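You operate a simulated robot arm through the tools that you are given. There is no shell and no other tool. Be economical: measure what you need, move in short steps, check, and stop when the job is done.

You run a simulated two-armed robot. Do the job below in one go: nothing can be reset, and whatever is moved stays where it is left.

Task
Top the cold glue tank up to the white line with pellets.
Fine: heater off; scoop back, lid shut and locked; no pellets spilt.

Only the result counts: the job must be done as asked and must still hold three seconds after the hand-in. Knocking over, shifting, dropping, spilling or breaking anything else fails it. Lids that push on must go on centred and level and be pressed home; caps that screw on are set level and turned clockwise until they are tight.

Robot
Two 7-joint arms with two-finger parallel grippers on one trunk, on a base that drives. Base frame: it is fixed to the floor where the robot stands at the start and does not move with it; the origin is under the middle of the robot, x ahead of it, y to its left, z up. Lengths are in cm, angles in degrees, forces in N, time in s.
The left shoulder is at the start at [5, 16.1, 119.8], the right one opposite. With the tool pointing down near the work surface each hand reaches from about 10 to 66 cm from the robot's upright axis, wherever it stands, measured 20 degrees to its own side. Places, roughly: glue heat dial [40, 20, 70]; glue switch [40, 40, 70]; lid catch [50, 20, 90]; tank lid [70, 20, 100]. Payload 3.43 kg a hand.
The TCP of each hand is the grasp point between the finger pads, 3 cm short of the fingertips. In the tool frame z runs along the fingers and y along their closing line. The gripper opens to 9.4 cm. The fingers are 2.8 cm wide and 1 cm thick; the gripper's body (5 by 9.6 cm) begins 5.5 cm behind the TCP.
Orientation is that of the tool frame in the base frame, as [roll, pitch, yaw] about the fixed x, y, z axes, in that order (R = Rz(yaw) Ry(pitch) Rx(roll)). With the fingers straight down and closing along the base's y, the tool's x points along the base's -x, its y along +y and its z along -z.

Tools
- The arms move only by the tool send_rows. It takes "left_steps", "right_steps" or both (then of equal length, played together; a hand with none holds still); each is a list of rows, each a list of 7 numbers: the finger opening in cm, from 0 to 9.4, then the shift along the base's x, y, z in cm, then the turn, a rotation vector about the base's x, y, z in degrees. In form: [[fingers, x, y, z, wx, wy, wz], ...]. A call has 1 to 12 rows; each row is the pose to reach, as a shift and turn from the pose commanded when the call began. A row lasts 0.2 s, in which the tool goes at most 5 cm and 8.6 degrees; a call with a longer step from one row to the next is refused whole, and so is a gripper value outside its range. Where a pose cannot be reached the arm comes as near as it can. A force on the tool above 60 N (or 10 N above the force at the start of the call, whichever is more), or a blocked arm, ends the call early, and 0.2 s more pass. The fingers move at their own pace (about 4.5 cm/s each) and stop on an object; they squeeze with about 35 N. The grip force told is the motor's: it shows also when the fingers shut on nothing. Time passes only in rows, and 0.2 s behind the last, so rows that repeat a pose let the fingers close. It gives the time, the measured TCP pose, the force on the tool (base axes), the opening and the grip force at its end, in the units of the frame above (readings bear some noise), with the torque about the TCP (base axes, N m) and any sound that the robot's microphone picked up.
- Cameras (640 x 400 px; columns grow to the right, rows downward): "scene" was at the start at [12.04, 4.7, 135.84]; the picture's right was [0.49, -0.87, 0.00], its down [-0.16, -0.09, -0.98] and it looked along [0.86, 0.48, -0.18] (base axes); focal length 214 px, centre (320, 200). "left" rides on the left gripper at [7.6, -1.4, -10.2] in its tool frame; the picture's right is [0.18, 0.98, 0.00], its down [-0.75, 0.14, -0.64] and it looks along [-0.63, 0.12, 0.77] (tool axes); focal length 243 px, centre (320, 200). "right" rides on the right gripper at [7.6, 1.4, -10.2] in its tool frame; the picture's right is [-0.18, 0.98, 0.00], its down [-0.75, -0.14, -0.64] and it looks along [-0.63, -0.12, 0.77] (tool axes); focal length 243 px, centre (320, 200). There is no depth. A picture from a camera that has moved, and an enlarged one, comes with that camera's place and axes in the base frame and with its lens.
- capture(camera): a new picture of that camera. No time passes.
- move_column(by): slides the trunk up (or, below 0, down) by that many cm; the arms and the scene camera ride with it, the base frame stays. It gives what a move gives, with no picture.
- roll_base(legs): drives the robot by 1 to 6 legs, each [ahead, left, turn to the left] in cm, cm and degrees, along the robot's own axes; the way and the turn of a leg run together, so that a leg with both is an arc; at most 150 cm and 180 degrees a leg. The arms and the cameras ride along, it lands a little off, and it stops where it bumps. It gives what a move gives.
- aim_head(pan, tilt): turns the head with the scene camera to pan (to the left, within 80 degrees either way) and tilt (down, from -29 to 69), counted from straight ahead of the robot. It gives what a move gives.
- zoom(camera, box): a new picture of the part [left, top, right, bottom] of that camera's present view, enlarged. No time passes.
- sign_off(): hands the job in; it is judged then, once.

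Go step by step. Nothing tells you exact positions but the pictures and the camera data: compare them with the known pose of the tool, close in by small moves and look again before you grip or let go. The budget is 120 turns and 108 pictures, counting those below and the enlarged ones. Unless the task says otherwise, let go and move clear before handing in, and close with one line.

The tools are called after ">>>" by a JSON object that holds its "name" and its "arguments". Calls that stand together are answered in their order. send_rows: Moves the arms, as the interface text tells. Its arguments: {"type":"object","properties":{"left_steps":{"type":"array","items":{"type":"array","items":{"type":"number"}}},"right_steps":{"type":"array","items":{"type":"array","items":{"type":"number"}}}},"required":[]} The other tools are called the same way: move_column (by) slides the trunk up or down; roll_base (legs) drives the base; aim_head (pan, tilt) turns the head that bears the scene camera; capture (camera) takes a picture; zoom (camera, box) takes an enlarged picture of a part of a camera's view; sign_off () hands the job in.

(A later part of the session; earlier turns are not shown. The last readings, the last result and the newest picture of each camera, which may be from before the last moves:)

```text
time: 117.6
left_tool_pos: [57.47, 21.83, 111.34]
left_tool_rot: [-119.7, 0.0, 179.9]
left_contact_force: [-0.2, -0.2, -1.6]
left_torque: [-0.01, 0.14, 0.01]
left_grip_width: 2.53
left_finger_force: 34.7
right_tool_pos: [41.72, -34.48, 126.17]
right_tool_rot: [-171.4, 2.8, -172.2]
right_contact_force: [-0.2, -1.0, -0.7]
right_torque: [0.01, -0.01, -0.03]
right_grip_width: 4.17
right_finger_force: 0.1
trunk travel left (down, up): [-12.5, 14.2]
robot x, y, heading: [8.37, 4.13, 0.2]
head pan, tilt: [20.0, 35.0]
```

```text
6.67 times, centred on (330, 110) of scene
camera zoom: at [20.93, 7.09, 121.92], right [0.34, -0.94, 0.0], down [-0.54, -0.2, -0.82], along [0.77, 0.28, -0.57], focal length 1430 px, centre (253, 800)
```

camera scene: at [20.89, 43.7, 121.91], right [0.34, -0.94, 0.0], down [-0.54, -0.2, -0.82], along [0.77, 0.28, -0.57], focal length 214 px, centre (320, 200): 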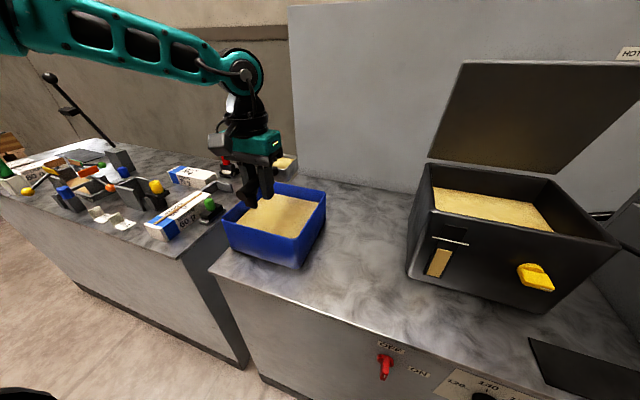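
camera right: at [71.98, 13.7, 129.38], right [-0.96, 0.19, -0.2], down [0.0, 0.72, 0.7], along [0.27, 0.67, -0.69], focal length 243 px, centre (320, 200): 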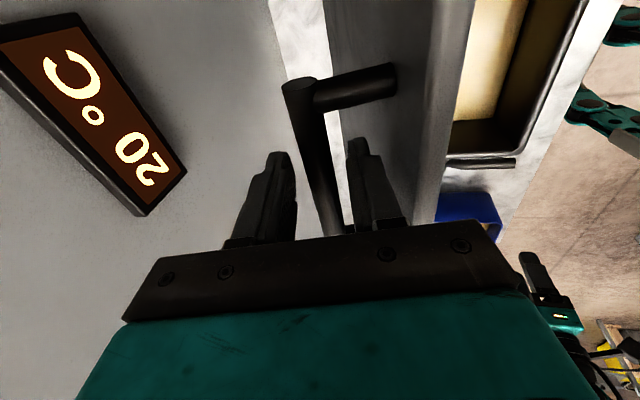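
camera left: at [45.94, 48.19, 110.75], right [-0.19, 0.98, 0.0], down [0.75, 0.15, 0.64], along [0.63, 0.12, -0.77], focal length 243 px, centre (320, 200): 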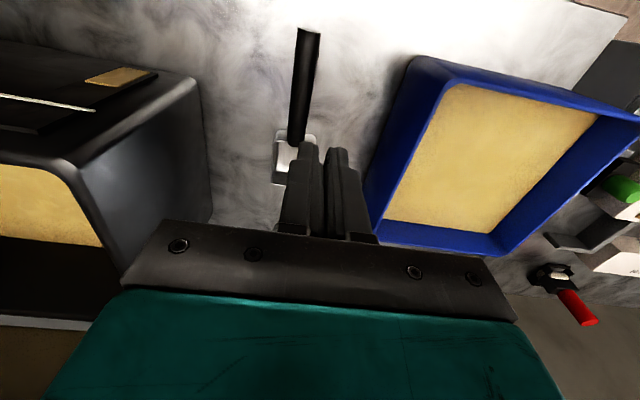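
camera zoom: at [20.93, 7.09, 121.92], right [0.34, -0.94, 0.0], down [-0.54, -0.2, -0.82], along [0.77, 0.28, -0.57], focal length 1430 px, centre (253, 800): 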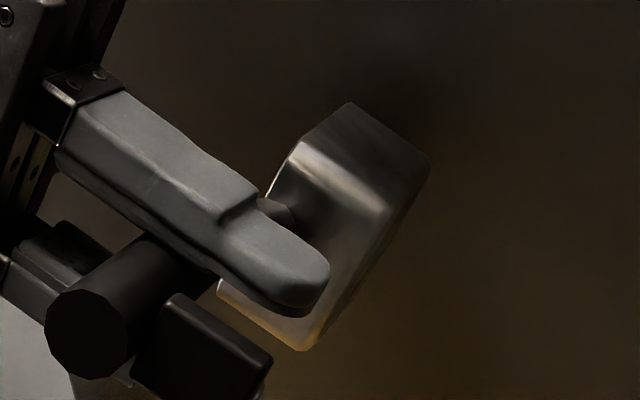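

The level is now right at the white line. I'll tip to 90° so the bowl is empty, then turn it back.

>>> {"name": "send_rows", "arguments": {"left_steps": [[0.5, 0, 0, 1, -8, 0, 0], [0.5, 0, 0, 2, -16, 0, 0], [0.5, 0, 0, 3, -24, 0, 0], [0.5, 0, 0, 3, -30, 0, 0], [0.5, 0, 0, 3, -30, 0, 0], [0.5, 0, 0, 3, -24, 0, 0], [0.5, 0, 0, 3, -16, 0, 0], [0.5, 0, 0, 3, -8, 0, 0], [0.5, 0, 0, 3, 0, 0, 0], [0.5, 0, 1, 3, 8, 0, 0], [0.5, 0, 3, 3, 16, 0, 0], [0.5, 0, 5, 3, 24, 0, 0]]}}

>>> {"name": "send_rows", "arguments": {"left_steps": [[0.5, 0, 1, 0, 8, 0, 0], [0.5, -1, 2, 0, 16, 0, 0], [0.5, -2, 3, 0, 24, 0, 0], [0.5, -3, 4, 0, 32, 0, 0], [0.5, -4, 4, 0, 36, 0, 0], [0.5, -4, 4, 0, 36, 0, 0]]}}

>>> {"name": "capture", "arguments": {"camera": "scene"}}

```text
time: 120.2
left_tool_pos: [57.56, 26.99, 114.23]
left_tool_rot: [-144.1, -0.1, 179.9]
left_contact_force: [0.0, -1.0, -2.1]
left_torque: [0.0, 0.08, -0.04]
left_grip_width: 2.53
left_finger_force: 34.9
left hand out of reach, approached as far as the arm can: row 3, 4, 5, 6
right_tool_pos: [41.63, -34.53, 126.27]
right_tool_rot: [-171.6, 2.8, -172.3]
right_contact_force: [-0.2, 0.1, -0.6]
right_torque: [0.01, -0.01, -0.02]
right_grip_width: 4.19
right_finger_force: 0.1
trunk travel left (down, up): [-12.5, 14.2]
robot x, y, heading: [9.03, 4.08, -0.0]
head pan, tilt: [20.0, 35.0]
```

```text
time: 121.6
left_tool_pos: [53.46, 30.88, 114.18]
left_tool_rot: [-179.9, -0.1, 179.9]
left_contact_force: [0.0, 0.4, -1.0]
left_torque: [0.0, 0.09, 0.01]
left_grip_width: 2.53
left_finger_force: 35.1
right_tool_pos: [41.75, -34.46, 126.12]
right_tool_rot: [-171.6, 2.8, -172.1]
right_contact_force: [0.4, 0.0, -0.3]
right_torque: [-0.02, -0.03, -0.01]
right_grip_width: 4.22
right_finger_force: 0.1
trunk travel left (down, up): [-12.5, 14.2]
robot x, y, heading: [8.53, 4.02, -0.3]
head pan, tilt: [20.0, 35.0]
```

```text
14 pictures are left
camera scene: at [20.92, 7.07, 121.91], right [0.34, -0.94, 0.0], down [-0.54, -0.2, -0.82], along [0.77, 0.28, -0.57], focal length 214 px, centre (320, 200)
```

scene: 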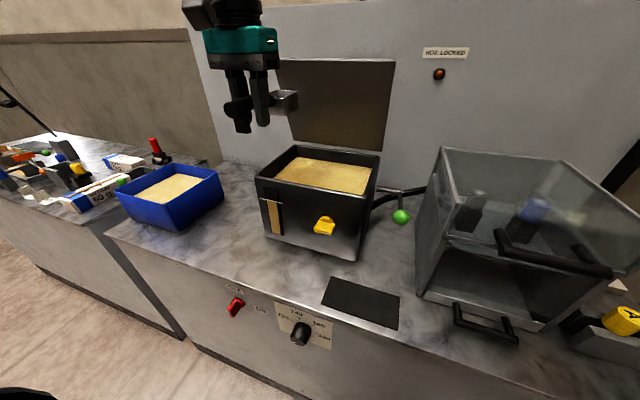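

The tank is filled and the counter is clean. Now I'll put the scoop back where it lay.

>>> {"name": "roll_base", "arguments": {"legs": [[0, 19, 0]]}}

>>> {"name": "send_rows", "arguments": {"left_steps": [[0.5, 0, 0, -4, 0, 0, 0], [0.5, 0, 0, -8, 0, 0, 0], [0.5, 0, 0, -12, 0, 0, 0], [0.5, 0, 0, -14, 0, 0, 0], [0.5, 0, 0, -14, 0, 0, 0]]}}

```text
time: 123.9
left_tool_pos: [53.37, 49.91, 114.2]
left_tool_rot: [-179.9, 0.0, 179.9]
left_contact_force: [-0.2, 0.3, -1.2]
left_torque: [0.0, 0.06, -0.01]
left_grip_width: 2.56
left_finger_force: 34.6
right_tool_pos: [41.74, -15.43, 126.14]
right_tool_rot: [-171.4, 2.9, -172.1]
right_contact_force: [0.6, 0.2, 0.3]
right_torque: [-0.02, 0.01, -0.01]
right_grip_width: 4.18
right_finger_force: 0.1
trunk travel left (down, up): [-12.5, 14.2]
robot x, y, heading: [8.79, 23.09, -0.2]
head pan, tilt: [20.0, 35.0]
```

```text
time: 125.1
left_tool_pos: [53.43, 49.82, 100.07]
left_tool_rot: [-179.9, -0.1, 180.0]
left_contact_force: [-0.2, -0.1, -1.6]
left_torque: [-0.01, 0.07, 0.01]
left_grip_width: 2.55
left_finger_force: 34.8
right_tool_pos: [41.7, -15.31, 126.13]
right_tool_rot: [-171.7, 2.8, -172.3]
right_contact_force: [0.1, 0.4, 0.9]
right_torque: [0.02, 0.0, 0.05]
right_grip_width: 4.2
right_finger_force: 0.1
trunk travel left (down, up): [-12.5, 14.2]
robot x, y, heading: [8.87, 23.34, -0.3]
head pan, tilt: [20.0, 35.0]
```

>>> {"name": "send_rows", "arguments": {"left_steps": [[0.5, 0.2, -1, -4, 0, 0, 0], [0.5, 0.4, -1.9, -8, 0, 0, 0], [0.5, 0.4, -1.9, -12, 0, 0, 0], [0.5, 0.4, -1.9, -14.5, 0, 0, 0], [0.5, 0.4, -1.9, -16, 0, 0, 0], [0.5, 0.4, -1.9, -16.9, 0, 0, 0], [0.5, 0.4, -1.9, -16.9, 0, 0, 0]]}}

>>> {"name": "zoom", "arguments": {"camera": "scene", "box": [140, 130, 300, 280]}}

```text
time: 126.7
left_tool_pos: [53.72, 48.08, 83.25]
left_tool_rot: [-179.9, 0.0, 179.9]
left_contact_force: [-2.2, 1.6, 8.3]
left_torque: [0.0, 0.47, -0.08]
left_grip_width: 2.56
left_finger_force: 35.0
right_tool_pos: [41.65, -15.43, 126.26]
right_tool_rot: [-171.7, 2.9, -172.1]
right_contact_force: [0.3, -0.3, -0.8]
right_torque: [0.01, -0.03, 0.01]
right_grip_width: 4.21
right_finger_force: 0.1
trunk travel left (down, up): [-12.5, 14.2]
robot x, y, heading: [8.94, 23.0, -0.1]
head pan, tilt: [20.0, 35.0]
```

```text
2.67 times, centred on (220, 205) of scene
camera zoom: at [20.87, 26.14, 121.94], right [0.34, -0.94, 0.0], down [-0.54, -0.2, -0.82], along [0.77, 0.28, -0.57], focal length 572 px, centre (587, 187)
```

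zoom: 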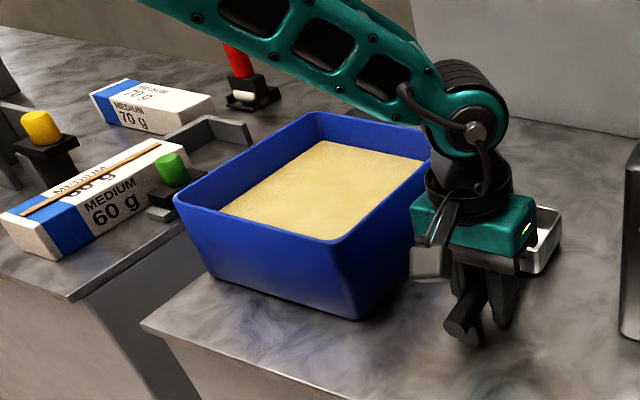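

Light contact of about 8 N shows the scoop is standing on the counter. I'll release and lift straight up.

>>> {"name": "send_rows", "arguments": {"left_steps": [[2.8, 0, 0, 0, 0, 0, 0], [4, 0, 0, 0, 0, 0, 0], [4.5, 0, 0, 0, 0, 0, 0], [4.5, 0, 0, 2, 0, 0, 0], [4.5, 0, 0, 5, 0, 0, 0], [4.5, 0, 0, 9, 0, 0, 0], [4.5, 0, 1, 13, 0, 0, 0], [4.5, 0, 3, 17, 0, 0, 0], [4.5, -2, 6, 20, 0, 0, 0], [4.5, -5, 9, 22, 0, 0, 0], [4.5, -9, 11, 24, 0, 0, 0]]}}

>>> {"name": "zoom", "arguments": {"camera": "scene", "box": [160, 150, 370, 290]}}

```text
time: 129.1
left_tool_pos: [44.74, 59.13, 107.33]
left_tool_rot: [-179.9, -0.1, 180.0]
left_contact_force: [-0.2, -0.2, 0.3]
left_torque: [-0.02, -0.02, -0.01]
left_grip_width: 4.49
left_finger_force: 0.0
right_tool_pos: [41.56, -15.45, 126.21]
right_tool_rot: [-171.5, 2.8, -172.1]
right_contact_force: [-0.4, -0.3, 0.1]
right_torque: [0.01, 0.01, 0.01]
right_grip_width: 4.19
right_finger_force: 0.1
trunk travel left (down, up): [-12.5, 14.2]
robot x, y, heading: [8.78, 23.31, -0.1]
head pan, tilt: [20.0, 35.0]
```

```text
2.86 times, centred on (265, 220) of scene
camera zoom: at [20.88, 26.19, 121.93], right [0.34, -0.94, 0.0], down [-0.54, -0.2, -0.82], along [0.77, 0.28, -0.57], focal length 613 px, centre (477, 143)
```

zoom: 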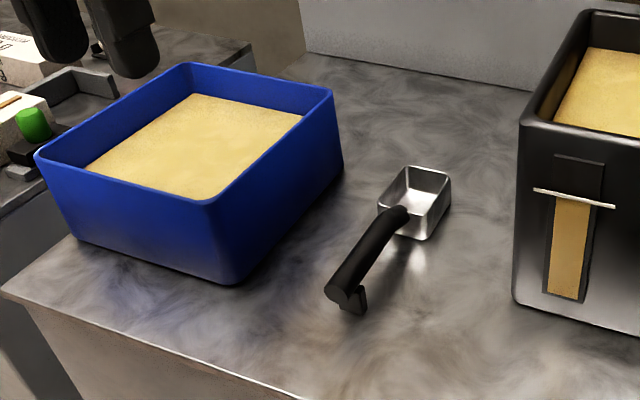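

The scoop is back. To close the lid I'll tuck the left arm, swing the right hand to its lid-gripping yaw, then raise the trunk and drive left.

>>> {"name": "send_rows", "arguments": {"right_steps": [[4.2, 1, 0, 0, 0, 0, 7.5], [4.2, 3, 0, 0, 0, 0, 15], [4.2, 5, 0, 0, 0, 0, 22.5], [4.2, 7.5, 0, 0, 0, 0, 30], [4.2, 10, 0.5, 0, 0, 0, 37.5], [4.2, 12.5, 1, 0, 0, 0, 45], [4.2, 15, 1.5, -0.5, 0, 0, 52.5], [4.2, 17.5, 2, -1, 0, 0, 60], [4.2, 20, 2.5, -2, 0, 0, 67.5], [4.2, 22.5, 3, -3, 0, 0, 75], [4.2, 25, 3, -4, 0, 0, 82], [4.2, 25, 3, -4, 0, 0, 82]], "left_steps": [[4.5, -1, 0, 1, 0, 0, 0], [4.5, -3, 0, 2, 0, 0, 0], [4.5, -5, 0, 3, 0, 0, 0], [4.5, -7, 0, 4, 0, 0, 0], [4.5, -9, 0, 5, 0, 0, 0], [4.5, -11, 0, 6, 0, 0, 0], [4.5, -13, 0, 7, 0, 0, 0], [4.5, -15, 0, 8, 0, 0, 0], [4.5, -16, 0, 9, 0, 0, 0], [4.5, -16, 0, 10, 0, 0, 0], [4.5, -16, 0, 10, 0, 0, 0], [4.5, -16, 0, 10, 0, 0, 0]]}}

>>> {"name": "move_column", "arguments": {"by": 14}}

>>> {"name": "roll_base", "arguments": {"legs": [[0, 25, 0]]}}

>>> {"name": "aim_head", "arguments": {"pan": -20, "tilt": 35}}

>>> {"name": "capture", "arguments": {"camera": "scene"}}

```text
time: 131.7
left_tool_pos: [28.86, 59.05, 117.32]
left_tool_rot: [-179.9, -0.1, 179.9]
left_contact_force: [-0.2, 0.4, -0.6]
left_torque: [0.03, -0.01, -0.01]
left_grip_width: 4.48
left_finger_force: 0.0
right_tool_pos: [66.09, -11.95, 121.91]
right_tool_rot: [-171.6, 2.9, -90.0]
right_contact_force: [0.3, -0.5, -0.2]
right_torque: [0.02, -0.01, 0.0]
right_grip_width: 4.18
right_finger_force: 0.1
right hand out of reach, approached as far as the arm can: row 11, 12
trunk travel left (down, up): [-12.5, 14.2]
robot x, y, heading: [8.68, 23.09, 0.2]
head pan, tilt: [20.0, 35.0]
```

```text
time: 133.3
left_tool_pos: [28.81, 59.07, 131.2]
left_tool_rot: [-179.9, -0.2, 180.0]
left_contact_force: [-0.5, 0.1, 0.2]
left_torque: [0.0, -0.01, 0.0]
left_grip_width: 4.49
left_finger_force: 0.2
right_tool_pos: [66.12, -11.87, 135.9]
right_tool_rot: [-171.6, 2.8, -90.1]
right_contact_force: [0.0, -0.5, -0.2]
right_torque: [0.01, -0.03, 0.0]
right_grip_width: 4.16
right_finger_force: 0.0
trunk travel left (down, up): [-26.5, 0.2]
robot x, y, heading: [8.87, 22.9, -0.1]
head pan, tilt: [20.0, 35.0]
```

```text
time: 136.1
left_tool_pos: [29.31, 83.53, 131.32]
left_tool_rot: [-179.9, 0.0, 179.5]
left_contact_force: [-0.1, 0.9, 0.3]
left_torque: [0.01, -0.04, 0.03]
left_grip_width: 4.5
left_finger_force: 0.0
right_tool_pos: [65.92, 12.22, 135.82]
right_tool_rot: [-171.6, 2.8, -90.6]
right_contact_force: [0.3, 0.3, 1.0]
right_torque: [-0.02, 0.07, -0.01]
right_grip_width: 4.24
right_finger_force: 0.1
trunk travel left (down, up): [-26.5, 0.2]
robot x, y, heading: [8.66, 47.2, -0.5]
head pan, tilt: [20.0, 35.0]
```

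```text
time: 137.2
left_tool_pos: [29.28, 83.67, 131.27]
left_tool_rot: [-179.8, -0.2, 179.5]
left_contact_force: [-0.1, 0.5, 0.1]
left_torque: [0.0, -0.03, 0.0]
left_grip_width: 4.5
left_finger_force: 0.0
right_tool_pos: [65.89, 12.3, 135.8]
right_tool_rot: [-171.6, 2.8, -90.6]
right_contact_force: [0.6, 0.8, -0.3]
right_torque: [-0.01, -0.02, 0.04]
right_grip_width: 4.19
right_finger_force: 0.0
trunk travel left (down, up): [-26.5, 0.2]
robot x, y, heading: [8.7, 47.97, -0.6]
head pan, tilt: [-20.0, 35.0]
```

```text
11 pictures are left
camera scene: at [21.04, 44.8, 135.92], right [-0.35, -0.94, 0.0], down [-0.54, 0.2, -0.82], along [0.77, -0.29, -0.57], focal length 214 px, centre (320, 200)
```

scene: 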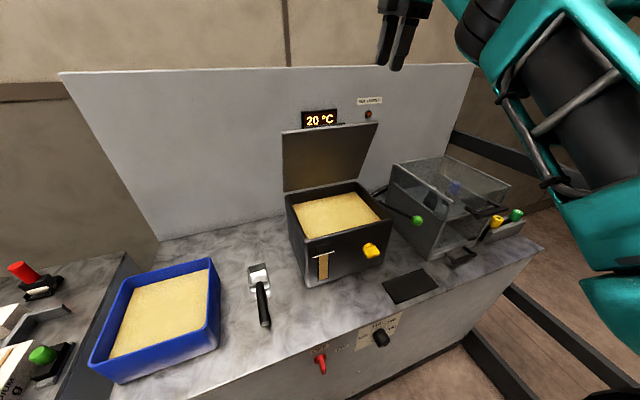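

>>> {"name": "send_rows", "arguments": {"right_steps": [[4.2, 3, 3, 0, 0, -2, 0], [4.2, 6, 6, 0, 0, -3.5, 0], [4.2, 7.7, 9, -1, 0, -3.5, 0], [4.2, 7.7, 9.4, -4, 0, -3.5, 0], [4.2, 7.7, 9.4, -6, 0, -3.5, 0], [4.2, 7.7, 9.4, -6, 0, -3.5, 0]]}}

>>> {"name": "capture", "arguments": {"camera": "right"}}

```text
time: 138.6
left_tool_pos: [29.31, 83.59, 131.23]
left_tool_rot: [-180.0, -0.1, 179.6]
left_contact_force: [-0.4, -0.1, 0.6]
left_torque: [0.03, 0.01, 0.01]
left_grip_width: 4.49
left_finger_force: 0.0
right_tool_pos: [72.14, 21.82, 129.33]
right_tool_rot: [-168.0, 2.7, -90.4]
right_contact_force: [0.0, -0.2, -0.5]
right_torque: [0.0, 0.0, 0.04]
right_grip_width: 4.21
right_finger_force: 0.0
right hand out of reach, approached as far as the arm can: row 1, 2, 3, 4, 5, 6
trunk travel left (down, up): [-26.5, 0.2]
robot x, y, heading: [9.0, 47.42, -0.3]
head pan, tilt: [-20.0, 35.0]
```

```text
10 pictures are left
camera right: at [68.59, 13.67, 138.7], right [-0.96, 0.2, -0.19], down [0.01, 0.72, 0.69], along [0.28, 0.66, -0.69], focal length 243 px, centre (320, 200)
```

right: 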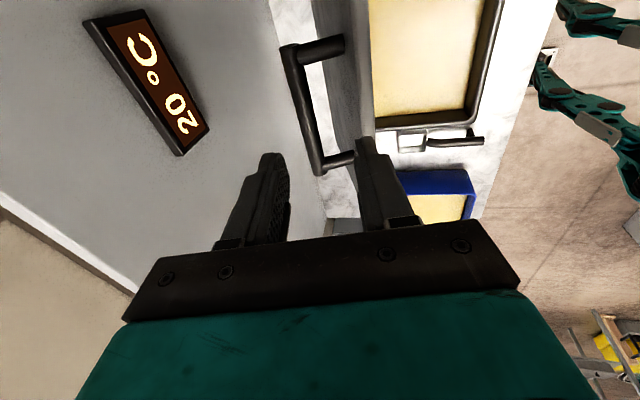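

>>> {"name": "send_rows", "arguments": {"right_steps": [[3.8, 1.0, 0, -2.3, 0, 0, 0], [3.8, 1.9, 0, -4.5, 0, 0, 0], [3.8, 2.6, 0, -6.5, 0, 0, 0], [3.8, 3.2, 0, -8.3, 0, 0, 0], [3.8, 3.4, 0, -9.5, 0, 0, 0], [3.8, 3.4, 0, -9.5, 0, 0, 0]]}}

>>> {"name": "capture", "arguments": {"camera": "right"}}

```text
time: 140.0
left_tool_pos: [29.24, 83.62, 131.18]
left_tool_rot: [-179.9, -0.2, 179.5]
left_contact_force: [-0.4, -0.1, -1.0]
left_torque: [0.03, -0.01, 0.01]
left_grip_width: 4.5
left_finger_force: 0.1
right_tool_pos: [75.51, 22.04, 119.77]
right_tool_rot: [-167.9, 2.8, -90.4]
right_contact_force: [-0.3, 0.1, -0.1]
right_torque: [0.0, -0.02, 0.02]
right_grip_width: 3.79
right_finger_force: 0.1
trunk travel left (down, up): [-26.5, 0.2]
robot x, y, heading: [9.03, 47.9, -0.5]
head pan, tilt: [-20.0, 35.0]
```

```text
9 pictures are left
camera right: at [71.95, 13.85, 129.1], right [-0.96, 0.2, -0.19], down [0.01, 0.72, 0.69], along [0.28, 0.66, -0.69], focal length 243 px, centre (320, 200)
```

right: 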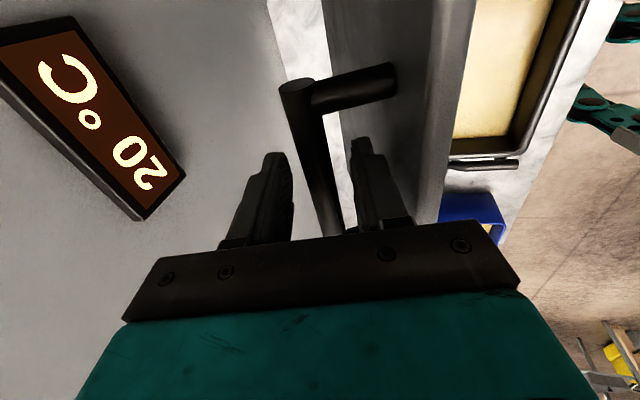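

>>> {"name": "send_rows", "arguments": {"right_steps": [[2, 0, 0, 0, 0, 0, 0], [0.5, 0, 0, 0, 0, 0, 0], [0.5, 0, 0, 0, 0, 0, 0], [0.5, 0, 0, 0, 0, 0, 0], [0.5, -1.6, 0, -0.35, 0, 0, 0], [0.5, -3.5, 0, -0.85, 0, 0, 0], [0.5, -5, 0, -1.4, 0, 0, 0], [0.5, -6.5, 0, -2.1, 0, 0, 0], [0.5, -8, 0, -3, 0, 0, 0], [0.5, -9.3, 0, -3.9, 0, 0, 0], [0.5, -10.5, 0, -5, 0, 0, 0], [0.5, -11.7, 0, -6.2, 0, 0, 0]]}}

>>> {"name": "zoom", "arguments": {"camera": "scene", "box": [240, 60, 480, 290]}}

```text
time: 142.4
left_tool_pos: [29.11, 83.88, 131.12]
left_tool_rot: [-179.8, -0.1, 179.6]
left_contact_force: [0.1, 0.5, 0.0]
left_torque: [0.04, 0.01, -0.06]
left_grip_width: 4.51
left_finger_force: 0.0
right_tool_pos: [76.33, 21.92, 119.86]
right_tool_rot: [-165.5, 3.6, -89.4]
right_contact_force: [-2.2, 10.6, 25.8]
right_torque: [0.12, 0.23, 1.17]
right_grip_width: 1.61
right_finger_force: 45.2
right hand out of reach, approached as far as the arm can: row 5, 6, 7, 8, 9, 10, 11
trunk travel left (down, up): [-26.5, 0.2]
robot x, y, heading: [8.67, 47.81, -0.3]
head pan, tilt: [-20.0, 35.0]
stopped in row 11 (right hand): the force on the tool passed its limit at 70 N (the readings are from after the stop); the commanded pose is now the measured one
```

```text
1.74 times, centred on (360, 175) of scene
camera zoom: at [20.89, 45.03, 135.93], right [-0.35, -0.94, 0.0], down [-0.54, 0.2, -0.82], along [0.77, -0.29, -0.57], focal length 373 px, centre (250, 244)
```

zoom: 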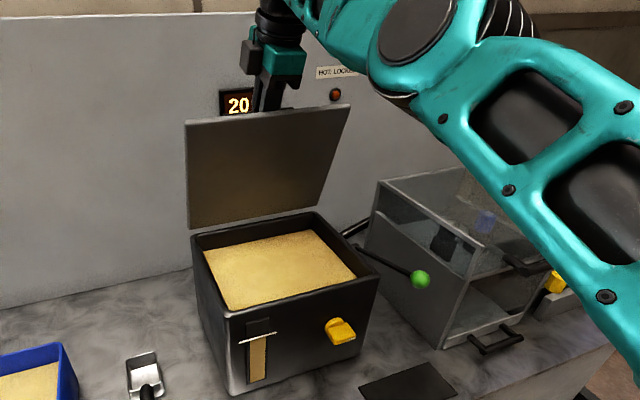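

>>> {"name": "send_rows", "arguments": {"right_steps": [[0.5, -0.5, 0, 0.2, 0, 5, 0], [0.5, -1.2, 0, 0.1, 0, 10, 0], [0.5, -2.2, 0, -0.1, 0, 14, 0], [0.5, -3.4, 0, -0.4, 0, 16, 0], [0.5, -4.8, 0, -0.8, 0, 16, 0], [0.5, -6.2, 0, -1.4, 0, 16, 0], [0.5, -6.2, 0, -1.4, 0, 16, 0]]}}

```text
time: 144.0
left_tool_pos: [28.94, 83.92, 131.18]
left_tool_rot: [-179.7, 0.0, 179.6]
left_contact_force: [-0.1, -0.7, 0.4]
left_torque: [-0.03, -0.01, -0.01]
left_grip_width: 4.5
left_finger_force: 0.0
right_tool_pos: [69.96, 21.82, 118.26]
right_tool_rot: [178.1, 3.2, -90.6]
right_contact_force: [-6.4, 12.6, 17.9]
right_torque: [0.53, -0.07, 0.82]
right_grip_width: 1.56
right_finger_force: 44.9
right hand out of reach, approached as far as the arm can: row 1, 2, 3, 4, 6
trunk travel left (down, up): [-26.5, 0.2]
robot x, y, heading: [8.73, 47.84, -0.3]
head pan, tilt: [-20.0, 35.0]
```

It's closing: the lid is at about 55° and following. Continue down the arc.

>>> {"name": "send_rows", "arguments": {"right_steps": [[0.5, -1.5, 0, -0.7, 0, 0, 0], [0.5, -3, 0, -1.6, 0, 0, 0], [0.5, -4.3, 0, -2.5, 0, 0, 0], [0.5, -5.5, 0, -3.6, 0, 0, 0], [0.5, -6.7, 0, -4.8, 0, -2, 0], [0.5, -7.7, 0, -6.1, 0, -4, 0], [0.5, -8.7, 0, -7.4, 0, -6, 0], [0.5, -9.4, 0, -8.7, 0, -8, 0], [0.5, -10, 0, -10.1, 0, -10, 0], [0.5, -10, 0, -10.1, 0, -10, 0]]}}

>>> {"name": "zoom", "arguments": {"camera": "scene", "box": [240, 60, 480, 290]}}

```text
time: 145.3
left_tool_pos: [28.52, 83.98, 131.36]
left_tool_rot: [-179.8, 0.3, 179.6]
left_contact_force: [-0.3, 0.8, 0.0]
left_torque: [0.0, -0.01, 0.03]
left_grip_width: 4.48
left_finger_force: 0.0
right_tool_pos: [63.42, 21.8, 113.65]
right_tool_rot: [179.5, 4.0, -90.2]
right_contact_force: [-26.9, 15.3, 24.2]
right_torque: [0.38, 0.43, 0.34]
right_grip_width: 1.56
right_finger_force: 45.1
right hand out of reach, approached as far as the arm can: row 5, 6
trunk travel left (down, up): [-26.5, 0.2]
robot x, y, heading: [8.86, 47.37, -0.0]
head pan, tilt: [-20.0, 35.0]
stopped in row 6 (right hand): the force on the tool passed its limit at 66 N (the readings are from after the stop); the commanded pose is now the measured one
```

```text
1.74 times, centred on (360, 175) of scene
camera zoom: at [20.31, 45.15, 136.01], right [-0.35, -0.94, 0.0], down [-0.53, 0.2, -0.82], along [0.77, -0.29, -0.57], focal length 373 px, centre (250, 244)
```

zoom: 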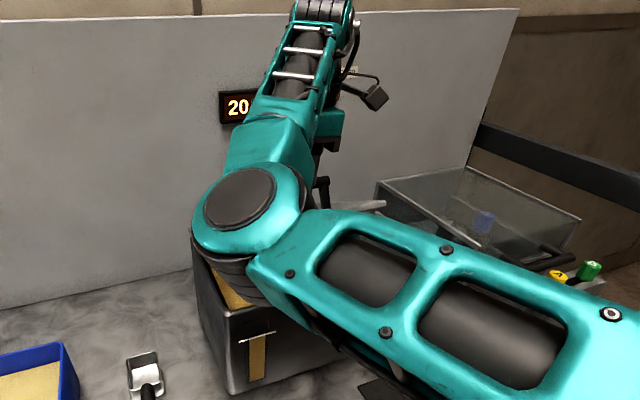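

The elbow has swung inward and blocks, but the lid holds where it's left. I'll let go here and lift away, and press the lid down afterwards.

>>> {"name": "send_rows", "arguments": {"right_steps": [[2.5, 0, 0, 0, 0, 0, 0], [4.2, 0, 0, 0, 0, 0, 0], [4.4, 0, 0, 0, 0, 0, 0], [4.4, 0, 0, 3, 0, 0, 0], [4.4, 0, 0, 6, 0, 0, 0], [4.4, 0, -1, 10, 0, 0, 0], [4.4, 1, -3, 14, 0, 0, 0], [4.4, 2, -6, 17, 0, 0, 0], [4.4, 2, -9, 19, 0, 0, 0], [4.4, 2, -11, 20, 0, 0, 0]]}}

>>> {"name": "capture", "arguments": {"camera": "scene"}}

```text
time: 147.5
left_tool_pos: [29.21, 83.66, 131.23]
left_tool_rot: [-179.8, -0.1, 179.6]
left_contact_force: [0.1, -0.5, -0.2]
left_torque: [0.02, -0.04, -0.02]
left_grip_width: 4.49
left_finger_force: 0.0
right_tool_pos: [65.16, 11.65, 131.05]
right_tool_rot: [179.4, 3.9, -90.7]
right_contact_force: [0.1, 0.0, -0.3]
right_torque: [0.04, -0.02, -0.01]
right_grip_width: 4.39
right_finger_force: 0.1
right hand out of reach, approached as far as the arm can: row 4, 9, 10
trunk travel left (down, up): [-26.5, 0.2]
robot x, y, heading: [8.87, 47.65, -0.3]
head pan, tilt: [-20.0, 35.0]
```

```text
6 pictures are left
camera scene: at [20.99, 44.8, 135.92], right [-0.35, -0.94, 0.0], down [-0.54, 0.2, -0.82], along [0.77, -0.29, -0.57], focal length 214 px, centre (320, 200)
```

scene: 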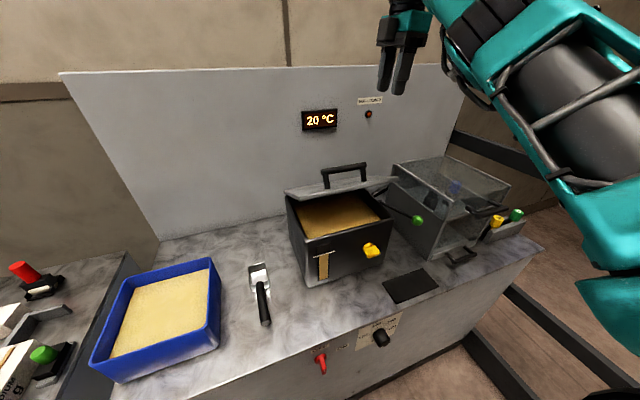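

The lid stays at about 30°. I'll press it down with closed right fingers on its right side, beside the handle.

>>> {"name": "send_rows", "arguments": {"right_steps": [[3, -1, 0.5, -4, 0, 0, 0], [1.5, -2, 1, -8, 0, 0, 0], [0, -3, 1, -12, 0, 0, 0], [0, -3, 1, -15, 0, 0, 0], [0, -3, 1, -17.5, 0, 0, 0], [0, -3, 1, -20, 0, 0, 0], [0, -3, 1, -22, 0, 0, 0], [0, -3, 1, -24, 0, 0, 0], [0, -3, 1, -25.5, 0, 0, 0], [0, -3, 1, -27, 0, 0, 0], [0, -3, 1, -28, 0, 0, 0], [0, -3, 1, -28, 0, 0, 0]]}}

```text
time: 150.1
left_tool_pos: [28.94, 83.86, 131.27]
left_tool_rot: [-179.9, 0.0, 179.6]
left_contact_force: [0.2, 0.6, 0.0]
left_torque: [-0.01, -0.01, -0.01]
left_grip_width: 4.52
left_finger_force: 0.1
right_tool_pos: [62.13, 12.88, 103.37]
right_tool_rot: [179.7, 3.6, -90.5]
right_contact_force: [1.8, -2.6, 20.8]
right_torque: [-0.33, -0.12, 0.18]
right_grip_width: 0.02
right_finger_force: 33.0
trunk travel left (down, up): [-26.5, 0.2]
robot x, y, heading: [8.73, 47.55, -0.4]
head pan, tilt: [-20.0, 35.0]
```

>>> {"name": "send_rows", "arguments": {"right_steps": [[0, 0, 0, -0.6, 0, 0, 0], [0, 0, 0, -1.2, 0, 0, 0], [0, 0, 0, -1.2, 0, 0, 0], [0, 0, 0, 2, 0, 0, 0], [0, 0, 0, 6, 0, 0, 0], [0, 1, -2, 10, 0, 0, 0], [0, 2, -4, 14, 0, 0, 0], [0, 2, -5, 18, 0, 0, 0], [0, 2, -6, 22, 0, 0, 0]]}}

>>> {"name": "zoom", "arguments": {"camera": "scene", "box": [260, 140, 420, 290]}}

```text
time: 150.7
left_tool_pos: [28.84, 83.95, 131.26]
left_tool_rot: [-179.8, -0.1, 179.5]
left_contact_force: [0.3, 0.4, 0.0]
left_torque: [0.0, 0.03, 0.0]
left_grip_width: 4.47
left_finger_force: 0.1
right_tool_pos: [62.19, 12.77, 103.51]
right_tool_rot: [-179.1, 3.1, -90.8]
right_contact_force: [-11.7, 5.8, 23.6]
right_torque: [-0.1, 0.53, -0.18]
right_grip_width: 0.01
right_finger_force: 33.2
trunk travel left (down, up): [-26.5, 0.2]
robot x, y, heading: [8.51, 48.23, -0.6]
head pan, tilt: [-20.0, 35.0]
stopped in row 3 (right hand): the force on the tool passed its limit at 61 N (the readings are from after the stop); the commanded pose is now the measured one
```

```text
2.67 times, centred on (340, 215) of scene
camera zoom: at [20.66, 45.09, 135.92], right [-0.35, -0.94, 0.0], down [-0.54, 0.2, -0.82], along [0.77, -0.29, -0.57], focal length 572 px, centre (267, 160)
```

zoom: 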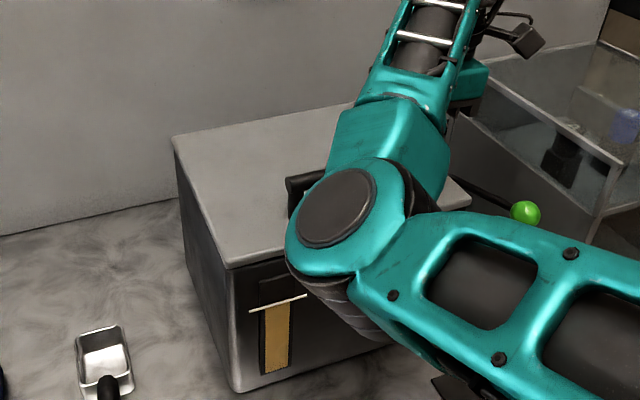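

The lid is down and resisted 60 N, so it's shut. Now I lift the right hand clear and tuck that arm; I'll lock the catch with the left arm.

>>> {"name": "send_rows", "arguments": {"right_steps": [[0, 0, 0, 3, 0, 0, 0], [0, 0, 0, 7, 0, 0, 0], [0, 0, -1, 11, 0, 0, 0], [0, 1, -2, 15, 0, 0, 0], [0, 2, -4, 19, 0, 0, 0], [0, 2, -5, 23, 0, 0, 0], [0, 2, -6, 27, 0, 0, 0], [0, 1, -6, 30, 0, 0, -8], [0, 0, -6, 31, 0, 0, -16], [0, -2, -6, 31, 0, 0, -24], [0, -4, -6, 31, 0, 0, -32], [0, -6, -6, 31, 0, 0, -40]]}}

>>> {"name": "send_rows", "arguments": {"right_steps": [[0, -2, 0, 0, 0, 0, -8], [0, -4, 1, 0, 0, 0, -16], [0, -6, 2, 0, 0, 0, -24], [0, -8, 3, 0, 0, 0, -32], [0, -10, 5, 0, 0, 0, -40], [0, -12, 7, 0, 0, 0, -48], [0, -14, 8, 0, 0, 0, -48], [0, -14, 8, 0, 0, 0, -48]]}}

>>> {"name": "roll_base", "arguments": {"legs": [[-3, 0, 0], [0, -50, 0]]}}

>>> {"name": "move_column", "arguments": {"by": -4}}

```text
time: 153.3
left_tool_pos: [29.09, 83.72, 131.25]
left_tool_rot: [-179.9, 0.0, 179.6]
left_contact_force: [0.0, 0.3, 0.6]
left_torque: [0.0, -0.04, 0.0]
left_grip_width: 4.51
left_finger_force: 0.0
right_tool_pos: [56.35, 6.89, 134.11]
right_tool_rot: [-179.5, 3.3, -130.8]
right_contact_force: [0.6, 0.3, -0.4]
right_torque: [-0.01, -0.02, 0.02]
right_grip_width: 0.01
right_finger_force: 32.9
right hand out of reach, approached as far as the arm can: row 8
trunk travel left (down, up): [-26.5, 0.2]
robot x, y, heading: [8.76, 47.57, -0.1]
head pan, tilt: [-20.0, 35.0]
```

```text
time: 155.1
left_tool_pos: [29.21, 83.7, 131.19]
left_tool_rot: [-180.0, 0.0, 179.6]
left_contact_force: [0.0, -0.2, -0.9]
left_torque: [-0.04, -0.01, 0.01]
left_grip_width: 4.49
left_finger_force: 0.1
right_tool_pos: [42.77, 9.59, 133.6]
right_tool_rot: [-179.6, 3.4, -178.8]
right_contact_force: [-0.4, -0.1, -0.3]
right_torque: [0.02, -0.01, 0.01]
right_grip_width: 0.02
right_finger_force: 33.0
right hand out of reach, approached as far as the arm can: row 5, 6, 7, 8
trunk travel left (down, up): [-26.5, 0.2]
robot x, y, heading: [8.78, 47.71, -0.3]
head pan, tilt: [-20.0, 35.0]
```

```text
time: 160.4
left_tool_pos: [25.97, 34.29, 131.17]
left_tool_rot: [-179.8, -0.1, 179.5]
left_contact_force: [0.5, -1.2, -0.2]
left_torque: [-0.01, 0.0, 0.01]
left_grip_width: 4.49
left_finger_force: 0.1
right_tool_pos: [39.31, -39.89, 133.83]
right_tool_rot: [-179.6, 3.2, -178.8]
right_contact_force: [-0.4, 0.2, -0.5]
right_torque: [-0.04, 0.0, -0.01]
right_grip_width: 0.0
right_finger_force: 32.7
trunk travel left (down, up): [-26.5, 0.2]
robot x, y, heading: [5.41, -1.41, -0.6]
head pan, tilt: [-20.0, 35.0]
```

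```text
time: 161.2
left_tool_pos: [25.66, 34.32, 127.28]
left_tool_rot: [-179.9, -0.1, 179.4]
left_contact_force: [0.2, 0.8, -0.6]
left_torque: [-0.02, 0.01, -0.03]
left_grip_width: 4.48
left_finger_force: 0.1
right_tool_pos: [39.16, -39.92, 129.69]
right_tool_rot: [-179.6, 3.3, -178.9]
right_contact_force: [1.1, -0.1, 0.2]
right_torque: [0.02, 0.0, -0.03]
right_grip_width: 0.01
right_finger_force: 32.9
trunk travel left (down, up): [-22.5, 4.2]
robot x, y, heading: [5.16, -1.38, -0.6]
head pan, tilt: [-20.0, 35.0]
```

>>> {"name": "send_rows", "arguments": {"left_steps": [[6, 4, -2, 0, 0, 0, 0], [6, 8, -4, 0, 0, 0, 0], [6, 12, -6, 0, 0, 0, 0], [6, 15.5, -8, -1, 0, 0, 0], [6, 15.5, -9.5, -4, 0, -8, 0], [6, 15.5, -11, -8, 0, -16, 0], [6, 15.5, -12.5, -12, 0, -24, 0], [6, 15.5, -14, -16, 0, -32, 0], [6, 15.5, -15.5, -20, 0, -40, 0], [6, 15.5, -16.8, -24, 0, -48, 0], [6, 15.5, -16.8, -27, 0, -56, 0], [6, 15.5, -16.8, -30, 0, -64, 0]]}}

>>> {"name": "send_rows", "arguments": {"left_steps": [[6, 0, 0, -2, 0, -8, 0], [6, 0, 0, -4, 0, -16, 0], [6, 0, 0, -6, 0, -24, 0], [6, 0, 0, -6, 0, -26, 0], [6, 0, 0, -6, 0, -26, 0]]}}

```text
time: 163.8
left_tool_pos: [46.44, 14.13, 101.45]
left_tool_rot: [178.0, 61.2, 179.8]
left_contact_force: [-0.3, -0.1, 0.8]
left_torque: [0.01, 0.0, 0.05]
left_grip_width: 6.0
left_finger_force: 0.0
left hand out of reach, approached as far as the arm can: row 8, 9, 10, 11, 12
right_tool_pos: [39.42, -40.37, 129.6]
right_tool_rot: [-179.9, 3.1, -178.9]
right_contact_force: [-0.4, -0.8, -0.7]
right_torque: [0.1, 0.01, 0.01]
right_grip_width: 0.02
right_finger_force: 33.0
trunk travel left (down, up): [-22.5, 4.2]
robot x, y, heading: [5.27, -1.96, -0.6]
head pan, tilt: [-20.0, 35.0]
```

```text
time: 165.0
left_tool_pos: [49.74, 13.06, 114.9]
left_tool_rot: [178.5, 83.0, -177.9]
left_contact_force: [1.0, -0.5, -0.9]
left_torque: [-0.04, 0.01, 0.01]
left_grip_width: 6.02
left_finger_force: 0.2
left hand out of reach, approached as far as the arm can: row 1, 2, 3, 4, 5
right_tool_pos: [39.37, -39.83, 129.82]
right_tool_rot: [-179.6, 3.3, -178.9]
right_contact_force: [0.2, 0.0, -0.2]
right_torque: [-0.01, -0.02, 0.0]
right_grip_width: 0.0
right_finger_force: 32.9
trunk travel left (down, up): [-22.5, 4.2]
robot x, y, heading: [5.46, -1.65, -0.4]
head pan, tilt: [-20.0, 35.0]
```

>>> {"name": "send_rows", "arguments": {"left_steps": [[6, -2, 1.5, -2, 0, -3, 0], [6, -4, 3, -5, 0, -7, 0], [6, -5, 4.4, -9, 0, -7, 0], [6, -5, 4.4, -13, 0, -7, 0], [6, -5, 4.4, -17, 0, -7, 0], [6, -5, 4.4, -20, 0, -7, 0], [6, -5, 4.4, -23.6, 0, -7, 0], [6, -5, 4.4, -23.6, 0, -7, 0]]}}

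```text
time: 166.8
left_tool_pos: [49.73, 13.4, 116.39]
left_tool_rot: [-177.8, 85.8, -172.9]
left_contact_force: [-0.2, 0.7, 0.1]
left_torque: [0.02, -0.02, -0.02]
left_grip_width: 5.99
left_finger_force: 0.1
left hand out of reach, approached as far as the arm can: row 1, 2, 3, 4, 5, 6, 7, 8
right_tool_pos: [39.46, -39.82, 129.76]
right_tool_rot: [-179.6, 3.4, -178.9]
right_contact_force: [1.0, -0.8, -0.1]
right_torque: [-0.03, 0.03, 0.0]
right_grip_width: 0.02
right_finger_force: 33.2
trunk travel left (down, up): [-22.5, 4.2]
robot x, y, heading: [5.25, -1.16, -0.5]
head pan, tilt: [-20.0, 35.0]
```

>>> {"name": "send_rows", "arguments": {"left_steps": [[6, 0, 3, 0, 0, 0, 0], [6, 0, 6, -1, 0, 0, 0], [6, 0, 9, -3, 0, 0, 0], [6, 0, 12, -6, 0, 0, 0], [6, 0, 14, -9, 0, 0, 0], [6, 0, 14, -12, 0, 0, 0], [6, 0, 14, -12, 0, 0, 0]]}}

>>> {"name": "capture", "arguments": {"camera": "scene"}}

```text
time: 168.4
left_tool_pos: [50.88, 16.52, 117.35]
left_tool_rot: [-177.8, 85.6, -172.6]
left_contact_force: [-0.2, -0.1, -0.2]
left_torque: [-0.01, -0.01, -0.04]
left_grip_width: 6.0
left_finger_force: 0.2
left hand out of reach, approached as far as the arm can: row 1, 2, 3, 4, 5, 6, 7
right_tool_pos: [39.36, -39.75, 129.74]
right_tool_rot: [-179.7, 3.3, -178.9]
right_contact_force: [0.0, 0.5, 0.1]
right_torque: [0.0, -0.02, 0.01]
right_grip_width: 0.02
right_finger_force: 33.5
trunk travel left (down, up): [-22.5, 4.2]
robot x, y, heading: [4.99, -1.74, -0.7]
head pan, tilt: [-20.0, 35.0]
```

```text
4 pictures are left
camera scene: at [17.5, -4.55, 131.92], right [-0.35, -0.94, 0.0], down [-0.54, 0.2, -0.82], along [0.77, -0.29, -0.57], focal length 214 px, centre (320, 200)
```

scene: 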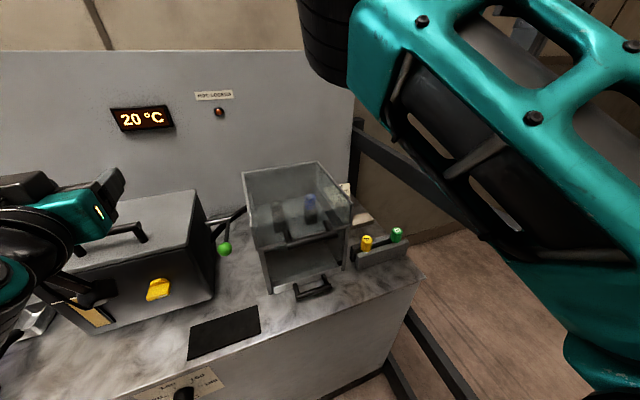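

The left arm is too folded here. Backing the base away should give it room to point forward at the knob.

>>> {"name": "roll_base", "arguments": {"legs": [[-12, 0, 0]]}}

>>> {"name": "send_rows", "arguments": {"left_steps": [[6, 1.5, 0.5, 0, 0, 0, 0], [6, 3, 1, -3, 0, 0, 0], [6, 4, 1, -7, 0, 0, 0], [6, 5, 1, -11, 0, 0, 0], [6, 5, 1, -15, 0, 0, 0], [6, 5, 1, -19, 0, 0, 0], [6, 5, 1, -23, 0, 0, 0], [6, 5, 1, -26, 0, 0, 0], [6, 5, 1, -26, 0, 0, 0]]}}

```text
time: 169.7
left_tool_pos: [38.9, 16.72, 117.27]
left_tool_rot: [-177.7, 85.6, -172.4]
left_contact_force: [0.2, -0.4, 0.3]
left_torque: [0.02, 0.02, 0.01]
left_grip_width: 5.98
left_finger_force: 0.0
right_tool_pos: [27.3, -39.72, 129.89]
right_tool_rot: [-179.6, 3.3, -178.9]
right_contact_force: [0.6, 0.1, 0.7]
right_torque: [-0.01, 0.01, 0.02]
right_grip_width: 0.03
right_finger_force: 32.9
trunk travel left (down, up): [-22.5, 4.2]
robot x, y, heading: [-6.78, -1.58, -0.5]
head pan, tilt: [-20.0, 35.0]
```

```text
time: 171.7
left_tool_pos: [40.53, 14.53, 116.57]
left_tool_rot: [-178.0, 85.2, -172.7]
left_contact_force: [0.4, 0.5, -0.2]
left_torque: [-0.03, 0.0, -0.02]
left_grip_width: 5.99
left_finger_force: 0.0
left hand out of reach, approached as far as the arm can: row 2, 3, 4, 5, 6, 7, 8, 9
right_tool_pos: [27.47, -39.75, 129.8]
right_tool_rot: [-179.6, 3.3, -178.9]
right_contact_force: [0.2, 0.0, 0.1]
right_torque: [-0.01, -0.01, 0.0]
right_grip_width: 0.0
right_finger_force: 33.1
trunk travel left (down, up): [-22.5, 4.2]
robot x, y, heading: [-6.86, -1.53, -0.6]
head pan, tilt: [-20.0, 35.0]
```

Horizontal pointing works only near shoulder height in this arm posture, so I'll lower the trunk to bring the hand to the knob's height.

>>> {"name": "move_column", "arguments": {"by": -22.4}}

>>> {"name": "send_rows", "arguments": {"left_steps": [[6, 1, 0.5, -0.5, 0, 0, 0], [6, 2, 1.5, -1.5, 0, 0, 0], [6, 3, 3, -2.8, 0, 0, 0], [6, 3, 3, -2.8, 0, 0, 0]]}}

```text
time: 174.1
left_tool_pos: [40.48, 14.6, 94.09]
left_tool_rot: [-178.1, 85.3, -172.6]
left_contact_force: [0.0, 0.3, 0.8]
left_torque: [0.01, -0.02, 0.04]
left_grip_width: 5.99
left_finger_force: 0.1
right_tool_pos: [27.4, -39.77, 107.39]
right_tool_rot: [-179.6, 3.3, -179.0]
right_contact_force: [0.9, -0.3, -0.2]
right_torque: [0.04, -0.01, 0.01]
right_grip_width: 0.0
right_finger_force: 33.0
trunk travel left (down, up): [-0.1, 26.6]
robot x, y, heading: [-6.61, -1.5, -0.5]
head pan, tilt: [-20.0, 35.0]
```

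```text
time: 175.1
left_tool_pos: [42.1, 16.21, 94.57]
left_tool_rot: [-177.6, 85.1, -171.9]
left_contact_force: [0.1, 0.8, 0.2]
left_torque: [0.01, 0.01, -0.02]
left_grip_width: 5.98
left_finger_force: 0.1
left hand out of reach, approached as far as the arm can: row 1, 2, 3, 4
right_tool_pos: [27.29, -39.76, 107.43]
right_tool_rot: [-179.5, 3.2, -179.0]
right_contact_force: [0.6, -0.3, 0.0]
right_torque: [0.01, 0.01, 0.0]
right_grip_width: 0.0
right_finger_force: 33.1
trunk travel left (down, up): [-0.1, 26.6]
robot x, y, heading: [-6.6, -1.46, -0.5]
head pan, tilt: [-20.0, 35.0]
```

>>> {"name": "send_rows", "arguments": {"left_steps": [[6, 0, 0.2, 0, 8, 0, 0], [6, 0, 0.4, 0, 16, 0, 0], [6, 0, 0.6, 0, 24, 0, 0], [6, 0, 0.8, 0, 32, 0, 0], [6, 0, 1, -0.5, 40, 0, 0], [6, 0, 1.2, -1, 48, 0, 0], [6, 0, 1.3, -1.5, 56, 0, 0], [6, 0, 1.3, -2, 64, 0, 0], [6, 0, 1.3, -2.5, 72, 0, 0], [6, 0, 1.3, -3, 80, 0, 0], [6, 0, 1.3, -3.2, 86, 0, 0], [6, 0, 1.3, -3.2, 86, 0, 0]]}}

```text
time: 177.7
left_tool_pos: [40.95, 20.24, 100.2]
left_tool_rot: [90.9, 13.0, 96.6]
left_contact_force: [0.2, 1.5, 0.2]
left_torque: [0.04, -0.03, -0.04]
left_grip_width: 5.98
left_finger_force: 0.0
left hand out of reach, approached as far as the arm can: row 1, 2, 3, 4, 5, 6, 7, 8, 9, 10, 11, 12
right_tool_pos: [27.46, -39.66, 107.54]
right_tool_rot: [-179.5, 3.4, -178.8]
right_contact_force: [-1.0, 1.1, 0.4]
right_torque: [-0.09, -0.01, -0.03]
right_grip_width: 0.02
right_finger_force: 32.3
trunk travel left (down, up): [-0.1, 26.6]
robot x, y, heading: [-6.32, -1.35, -0.4]
head pan, tilt: [-20.0, 35.0]
```

>>> {"name": "send_rows", "arguments": {"left_steps": [[6, 0, -0.2, -0.5, -8, 0, 0], [6, 0, -0.4, -1, -16, 0, 0], [6, 0, -0.6, -1.5, -24, 0, 0], [6, 0, -0.8, -2, -32, 0, 0], [6, 0, -1, -2.5, -40, 0, 0], [6, 0, -1.2, -3, -48, 0, 0], [6, 0, -1.5, -3.5, -56, 0, 0], [6, 0, -2, -4, -64, 0, 0], [6, 0, -2.4, -4.5, -72, 0, 0], [6, 0, -2.7, -5, -77, 0, 0]]}}

>>> {"name": "send_rows", "arguments": {"left_steps": [[6, 0, 0, -1, 0, 5, 0], [6, 0, 0, -2, 0, 10, -2], [6, 0, 0, -3, 0, 15, -4], [6, 0, 0, -4, 0, 15, -6], [6, 0, 0, -4, 0, 15, -6]]}}

```text
time: 179.8
left_tool_pos: [40.98, 16.97, 98.05]
left_tool_rot: [178.5, 83.0, 179.1]
left_contact_force: [-0.5, 1.1, -0.4]
left_torque: [-0.03, -0.03, 0.0]
left_grip_width: 6.01
left_finger_force: 0.1
left hand out of reach, approached as far as the arm can: row 6, 7, 8, 9, 10
right_tool_pos: [27.51, -39.78, 107.5]
right_tool_rot: [-179.6, 3.2, -178.9]
right_contact_force: [-0.3, -0.1, -0.3]
right_torque: [0.01, 0.0, 0.02]
right_grip_width: 0.02
right_finger_force: 33.1
trunk travel left (down, up): [-0.1, 26.6]
robot x, y, heading: [-6.89, -1.57, -0.7]
head pan, tilt: [-20.0, 35.0]
```

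```text
time: 181.1
left_tool_pos: [40.98, 17.0, 93.88]
left_tool_rot: [-178.6, 68.6, 175.7]
left_contact_force: [-0.2, -0.5, 0.6]
left_torque: [0.0, -0.01, 0.03]
left_grip_width: 6.01
left_finger_force: 0.0
right_tool_pos: [27.46, -39.67, 107.35]
right_tool_rot: [-179.6, 3.2, -178.9]
right_contact_force: [0.2, 0.4, 0.0]
right_torque: [0.0, -0.01, 0.0]
right_grip_width: 0.0
right_finger_force: 33.1
trunk travel left (down, up): [-0.1, 26.6]
robot x, y, heading: [-6.49, -1.0, -0.5]
head pan, tilt: [-20.0, 35.0]
```

>>> {"name": "send_rows", "arguments": {"left_steps": [[6, 0, 0, -0.5, -8, 0, 0], [6, 0, 0, -1, -16, 0, 0], [6, 0, 0, -1.5, -24, 0, 0], [6, 0, 0, -2, -32, 0, 0], [6, 0, 0, -2.5, -40, 0, 0], [6, 0, 0, -2.5, -48, 0, 0], [6, 0, 0, -2.5, -56, 0, 0], [6, 0, 0, -2.5, -64, 0, 0], [6, 0, 0, -2.5, -72, 0, 0], [6, 0, 0, -2.5, -80, 0, 0], [6, 0, 0, -2.5, -88, 0, 0], [6, 0, 0, -2.5, -88, 0, 0]]}}

```text
time: 183.7
left_tool_pos: [38.68, 21.71, 104.35]
left_tool_rot: [-85.9, 3.3, -111.4]
left_contact_force: [0.5, -0.4, 0.2]
left_torque: [0.0, 0.01, 0.0]
left_grip_width: 5.98
left_finger_force: 0.1
left hand out of reach, approached as far as the arm can: row 4, 5, 6, 7, 8, 9, 10, 11, 12
right_tool_pos: [27.37, -39.72, 107.32]
right_tool_rot: [-179.6, 3.2, -178.9]
right_contact_force: [0.2, -0.6, -0.2]
right_torque: [0.0, -0.01, 0.0]
right_grip_width: 0.0
right_finger_force: 33.2
trunk travel left (down, up): [-0.1, 26.6]
robot x, y, heading: [-6.5, -1.04, -0.5]
head pan, tilt: [-20.0, 35.0]
```

Rolled poses need the arm stretched out more, so I'll back the base a little further and extend the hand towards the knob with the plain roll.

>>> {"name": "roll_base", "arguments": {"legs": [[-7, 0, 0]]}}

>>> {"name": "send_rows", "arguments": {"left_steps": [[6, 1.5, -0.5, -1, 8, 0, 0], [6, 3, -1, -2, 16, 0, 0], [6, 4.5, -1.5, -3, 24, 0, 0], [6, 6, -2, -4, 32, 0, 0], [6, 7.5, -2.5, -5, 40, 0, 0], [6, 9, -3, -6, 48, 0, 0], [6, 10.5, -3.5, -7.5, 56, 0, 0], [6, 12, -4, -9, 64, 0, 0], [6, 13, -4.2, -10.5, 72, 0, 0], [6, 14, -4.2, -12, 80, 0, 0], [6, 14.3, -4.2, -12.7, 88, 0, 0], [6, 14.3, -4.2, -12.7, 88, 0, 0]]}}

```text
time: 184.7
left_tool_pos: [31.66, 21.91, 104.33]
left_tool_rot: [-85.9, 3.4, -111.5]
left_contact_force: [-0.3, 0.5, -0.1]
left_torque: [0.0, 0.0, 0.02]
left_grip_width: 5.98
left_finger_force: 0.1
right_tool_pos: [20.42, -39.62, 107.46]
right_tool_rot: [-179.6, 3.3, -178.8]
right_contact_force: [-0.3, 0.4, 0.0]
right_torque: [0.01, -0.01, -0.05]
right_grip_width: 0.01
right_finger_force: 32.9
trunk travel left (down, up): [-0.1, 26.6]
robot x, y, heading: [-13.79, -1.22, -0.5]
head pan, tilt: [-20.0, 35.0]
```

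```text
time: 187.3
left_tool_pos: [45.99, 17.83, 91.65]
left_tool_rot: [-179.4, 68.4, 175.4]
left_contact_force: [0.2, 0.2, 0.2]
left_torque: [0.02, 0.04, -0.01]
left_grip_width: 6.04
left_finger_force: 0.0
right_tool_pos: [20.41, -39.62, 107.49]
right_tool_rot: [-179.6, 3.2, -178.8]
right_contact_force: [-0.8, 0.1, 0.5]
right_torque: [0.0, -0.03, -0.01]
right_grip_width: 0.0
right_finger_force: 33.6
trunk travel left (down, up): [-0.1, 26.6]
robot x, y, heading: [-13.43, -1.33, -0.7]
head pan, tilt: [-20.0, 35.0]
```

>>> {"name": "send_rows", "arguments": {"left_steps": [[6, 0, 0, 0, 0, -7, 1.5], [6, 0, 0, 0, 0, -14, 3], [6, 0, -0.2, -0.3, 0, -20, 4.5], [6, 0, -0.2, -0.3, 0, -20, 4.5]]}}

>>> {"name": "send_rows", "arguments": {"left_steps": [[6, 0, 0, 0, 8, 0, 0], [6, 0, 0, 0, 16, 0, 0], [6, 0, 0, 0, 24, 0, 0], [6, 0, 0, 0, 32, 0, 0], [6, 0, 0, 0, 40, 0, 0], [6, 0, 0, 0, 48, 0, 0], [6, 0, 0, 0, 56, 0, 0], [6, 0, 0, 0, 64, 0, 0], [6, 0, 0, 0, 72, 0, 0], [6, 0, 0, 0, 80, 0, 0], [6, 0, 0, 0, 88, 0, 0], [6, 0, 0, 0, 90, 0, 0]]}}

```text
time: 188.3
left_tool_pos: [46.5, 16.77, 96.55]
left_tool_rot: [176.3, 80.5, 174.7]
left_contact_force: [-0.4, 0.1, -0.1]
left_torque: [0.02, 0.01, 0.05]
left_grip_width: 6.01
left_finger_force: 0.0
left hand out of reach, approached as far as the arm can: row 1, 2, 3, 4
right_tool_pos: [20.44, -39.7, 107.42]
right_tool_rot: [-179.7, 3.1, -178.9]
right_contact_force: [0.4, 0.4, -0.1]
right_torque: [0.02, -0.01, 0.02]
right_grip_width: 0.0
right_finger_force: 33.0
trunk travel left (down, up): [-0.1, 26.6]
robot x, y, heading: [-13.35, -1.06, -0.8]
head pan, tilt: [-20.0, 35.0]
```

```text
time: 190.9
left_tool_pos: [46.06, 16.53, 97.99]
left_tool_rot: [92.1, -1.0, 99.6]
left_contact_force: [0.1, -0.7, -0.1]
left_torque: [0.0, 0.02, 0.02]
left_grip_width: 6.01
left_finger_force: 0.1
left hand out of reach, approached as far as the arm can: row 11, 12
right_tool_pos: [20.35, -39.63, 107.4]
right_tool_rot: [-179.6, 3.2, -178.8]
right_contact_force: [-0.6, 0.8, -1.0]
right_torque: [0.02, 0.02, -0.01]
right_grip_width: 0.0
right_finger_force: 33.0
trunk travel left (down, up): [-0.1, 26.6]
robot x, y, heading: [-13.03, -1.32, -0.5]
head pan, tilt: [-20.0, 35.0]
```

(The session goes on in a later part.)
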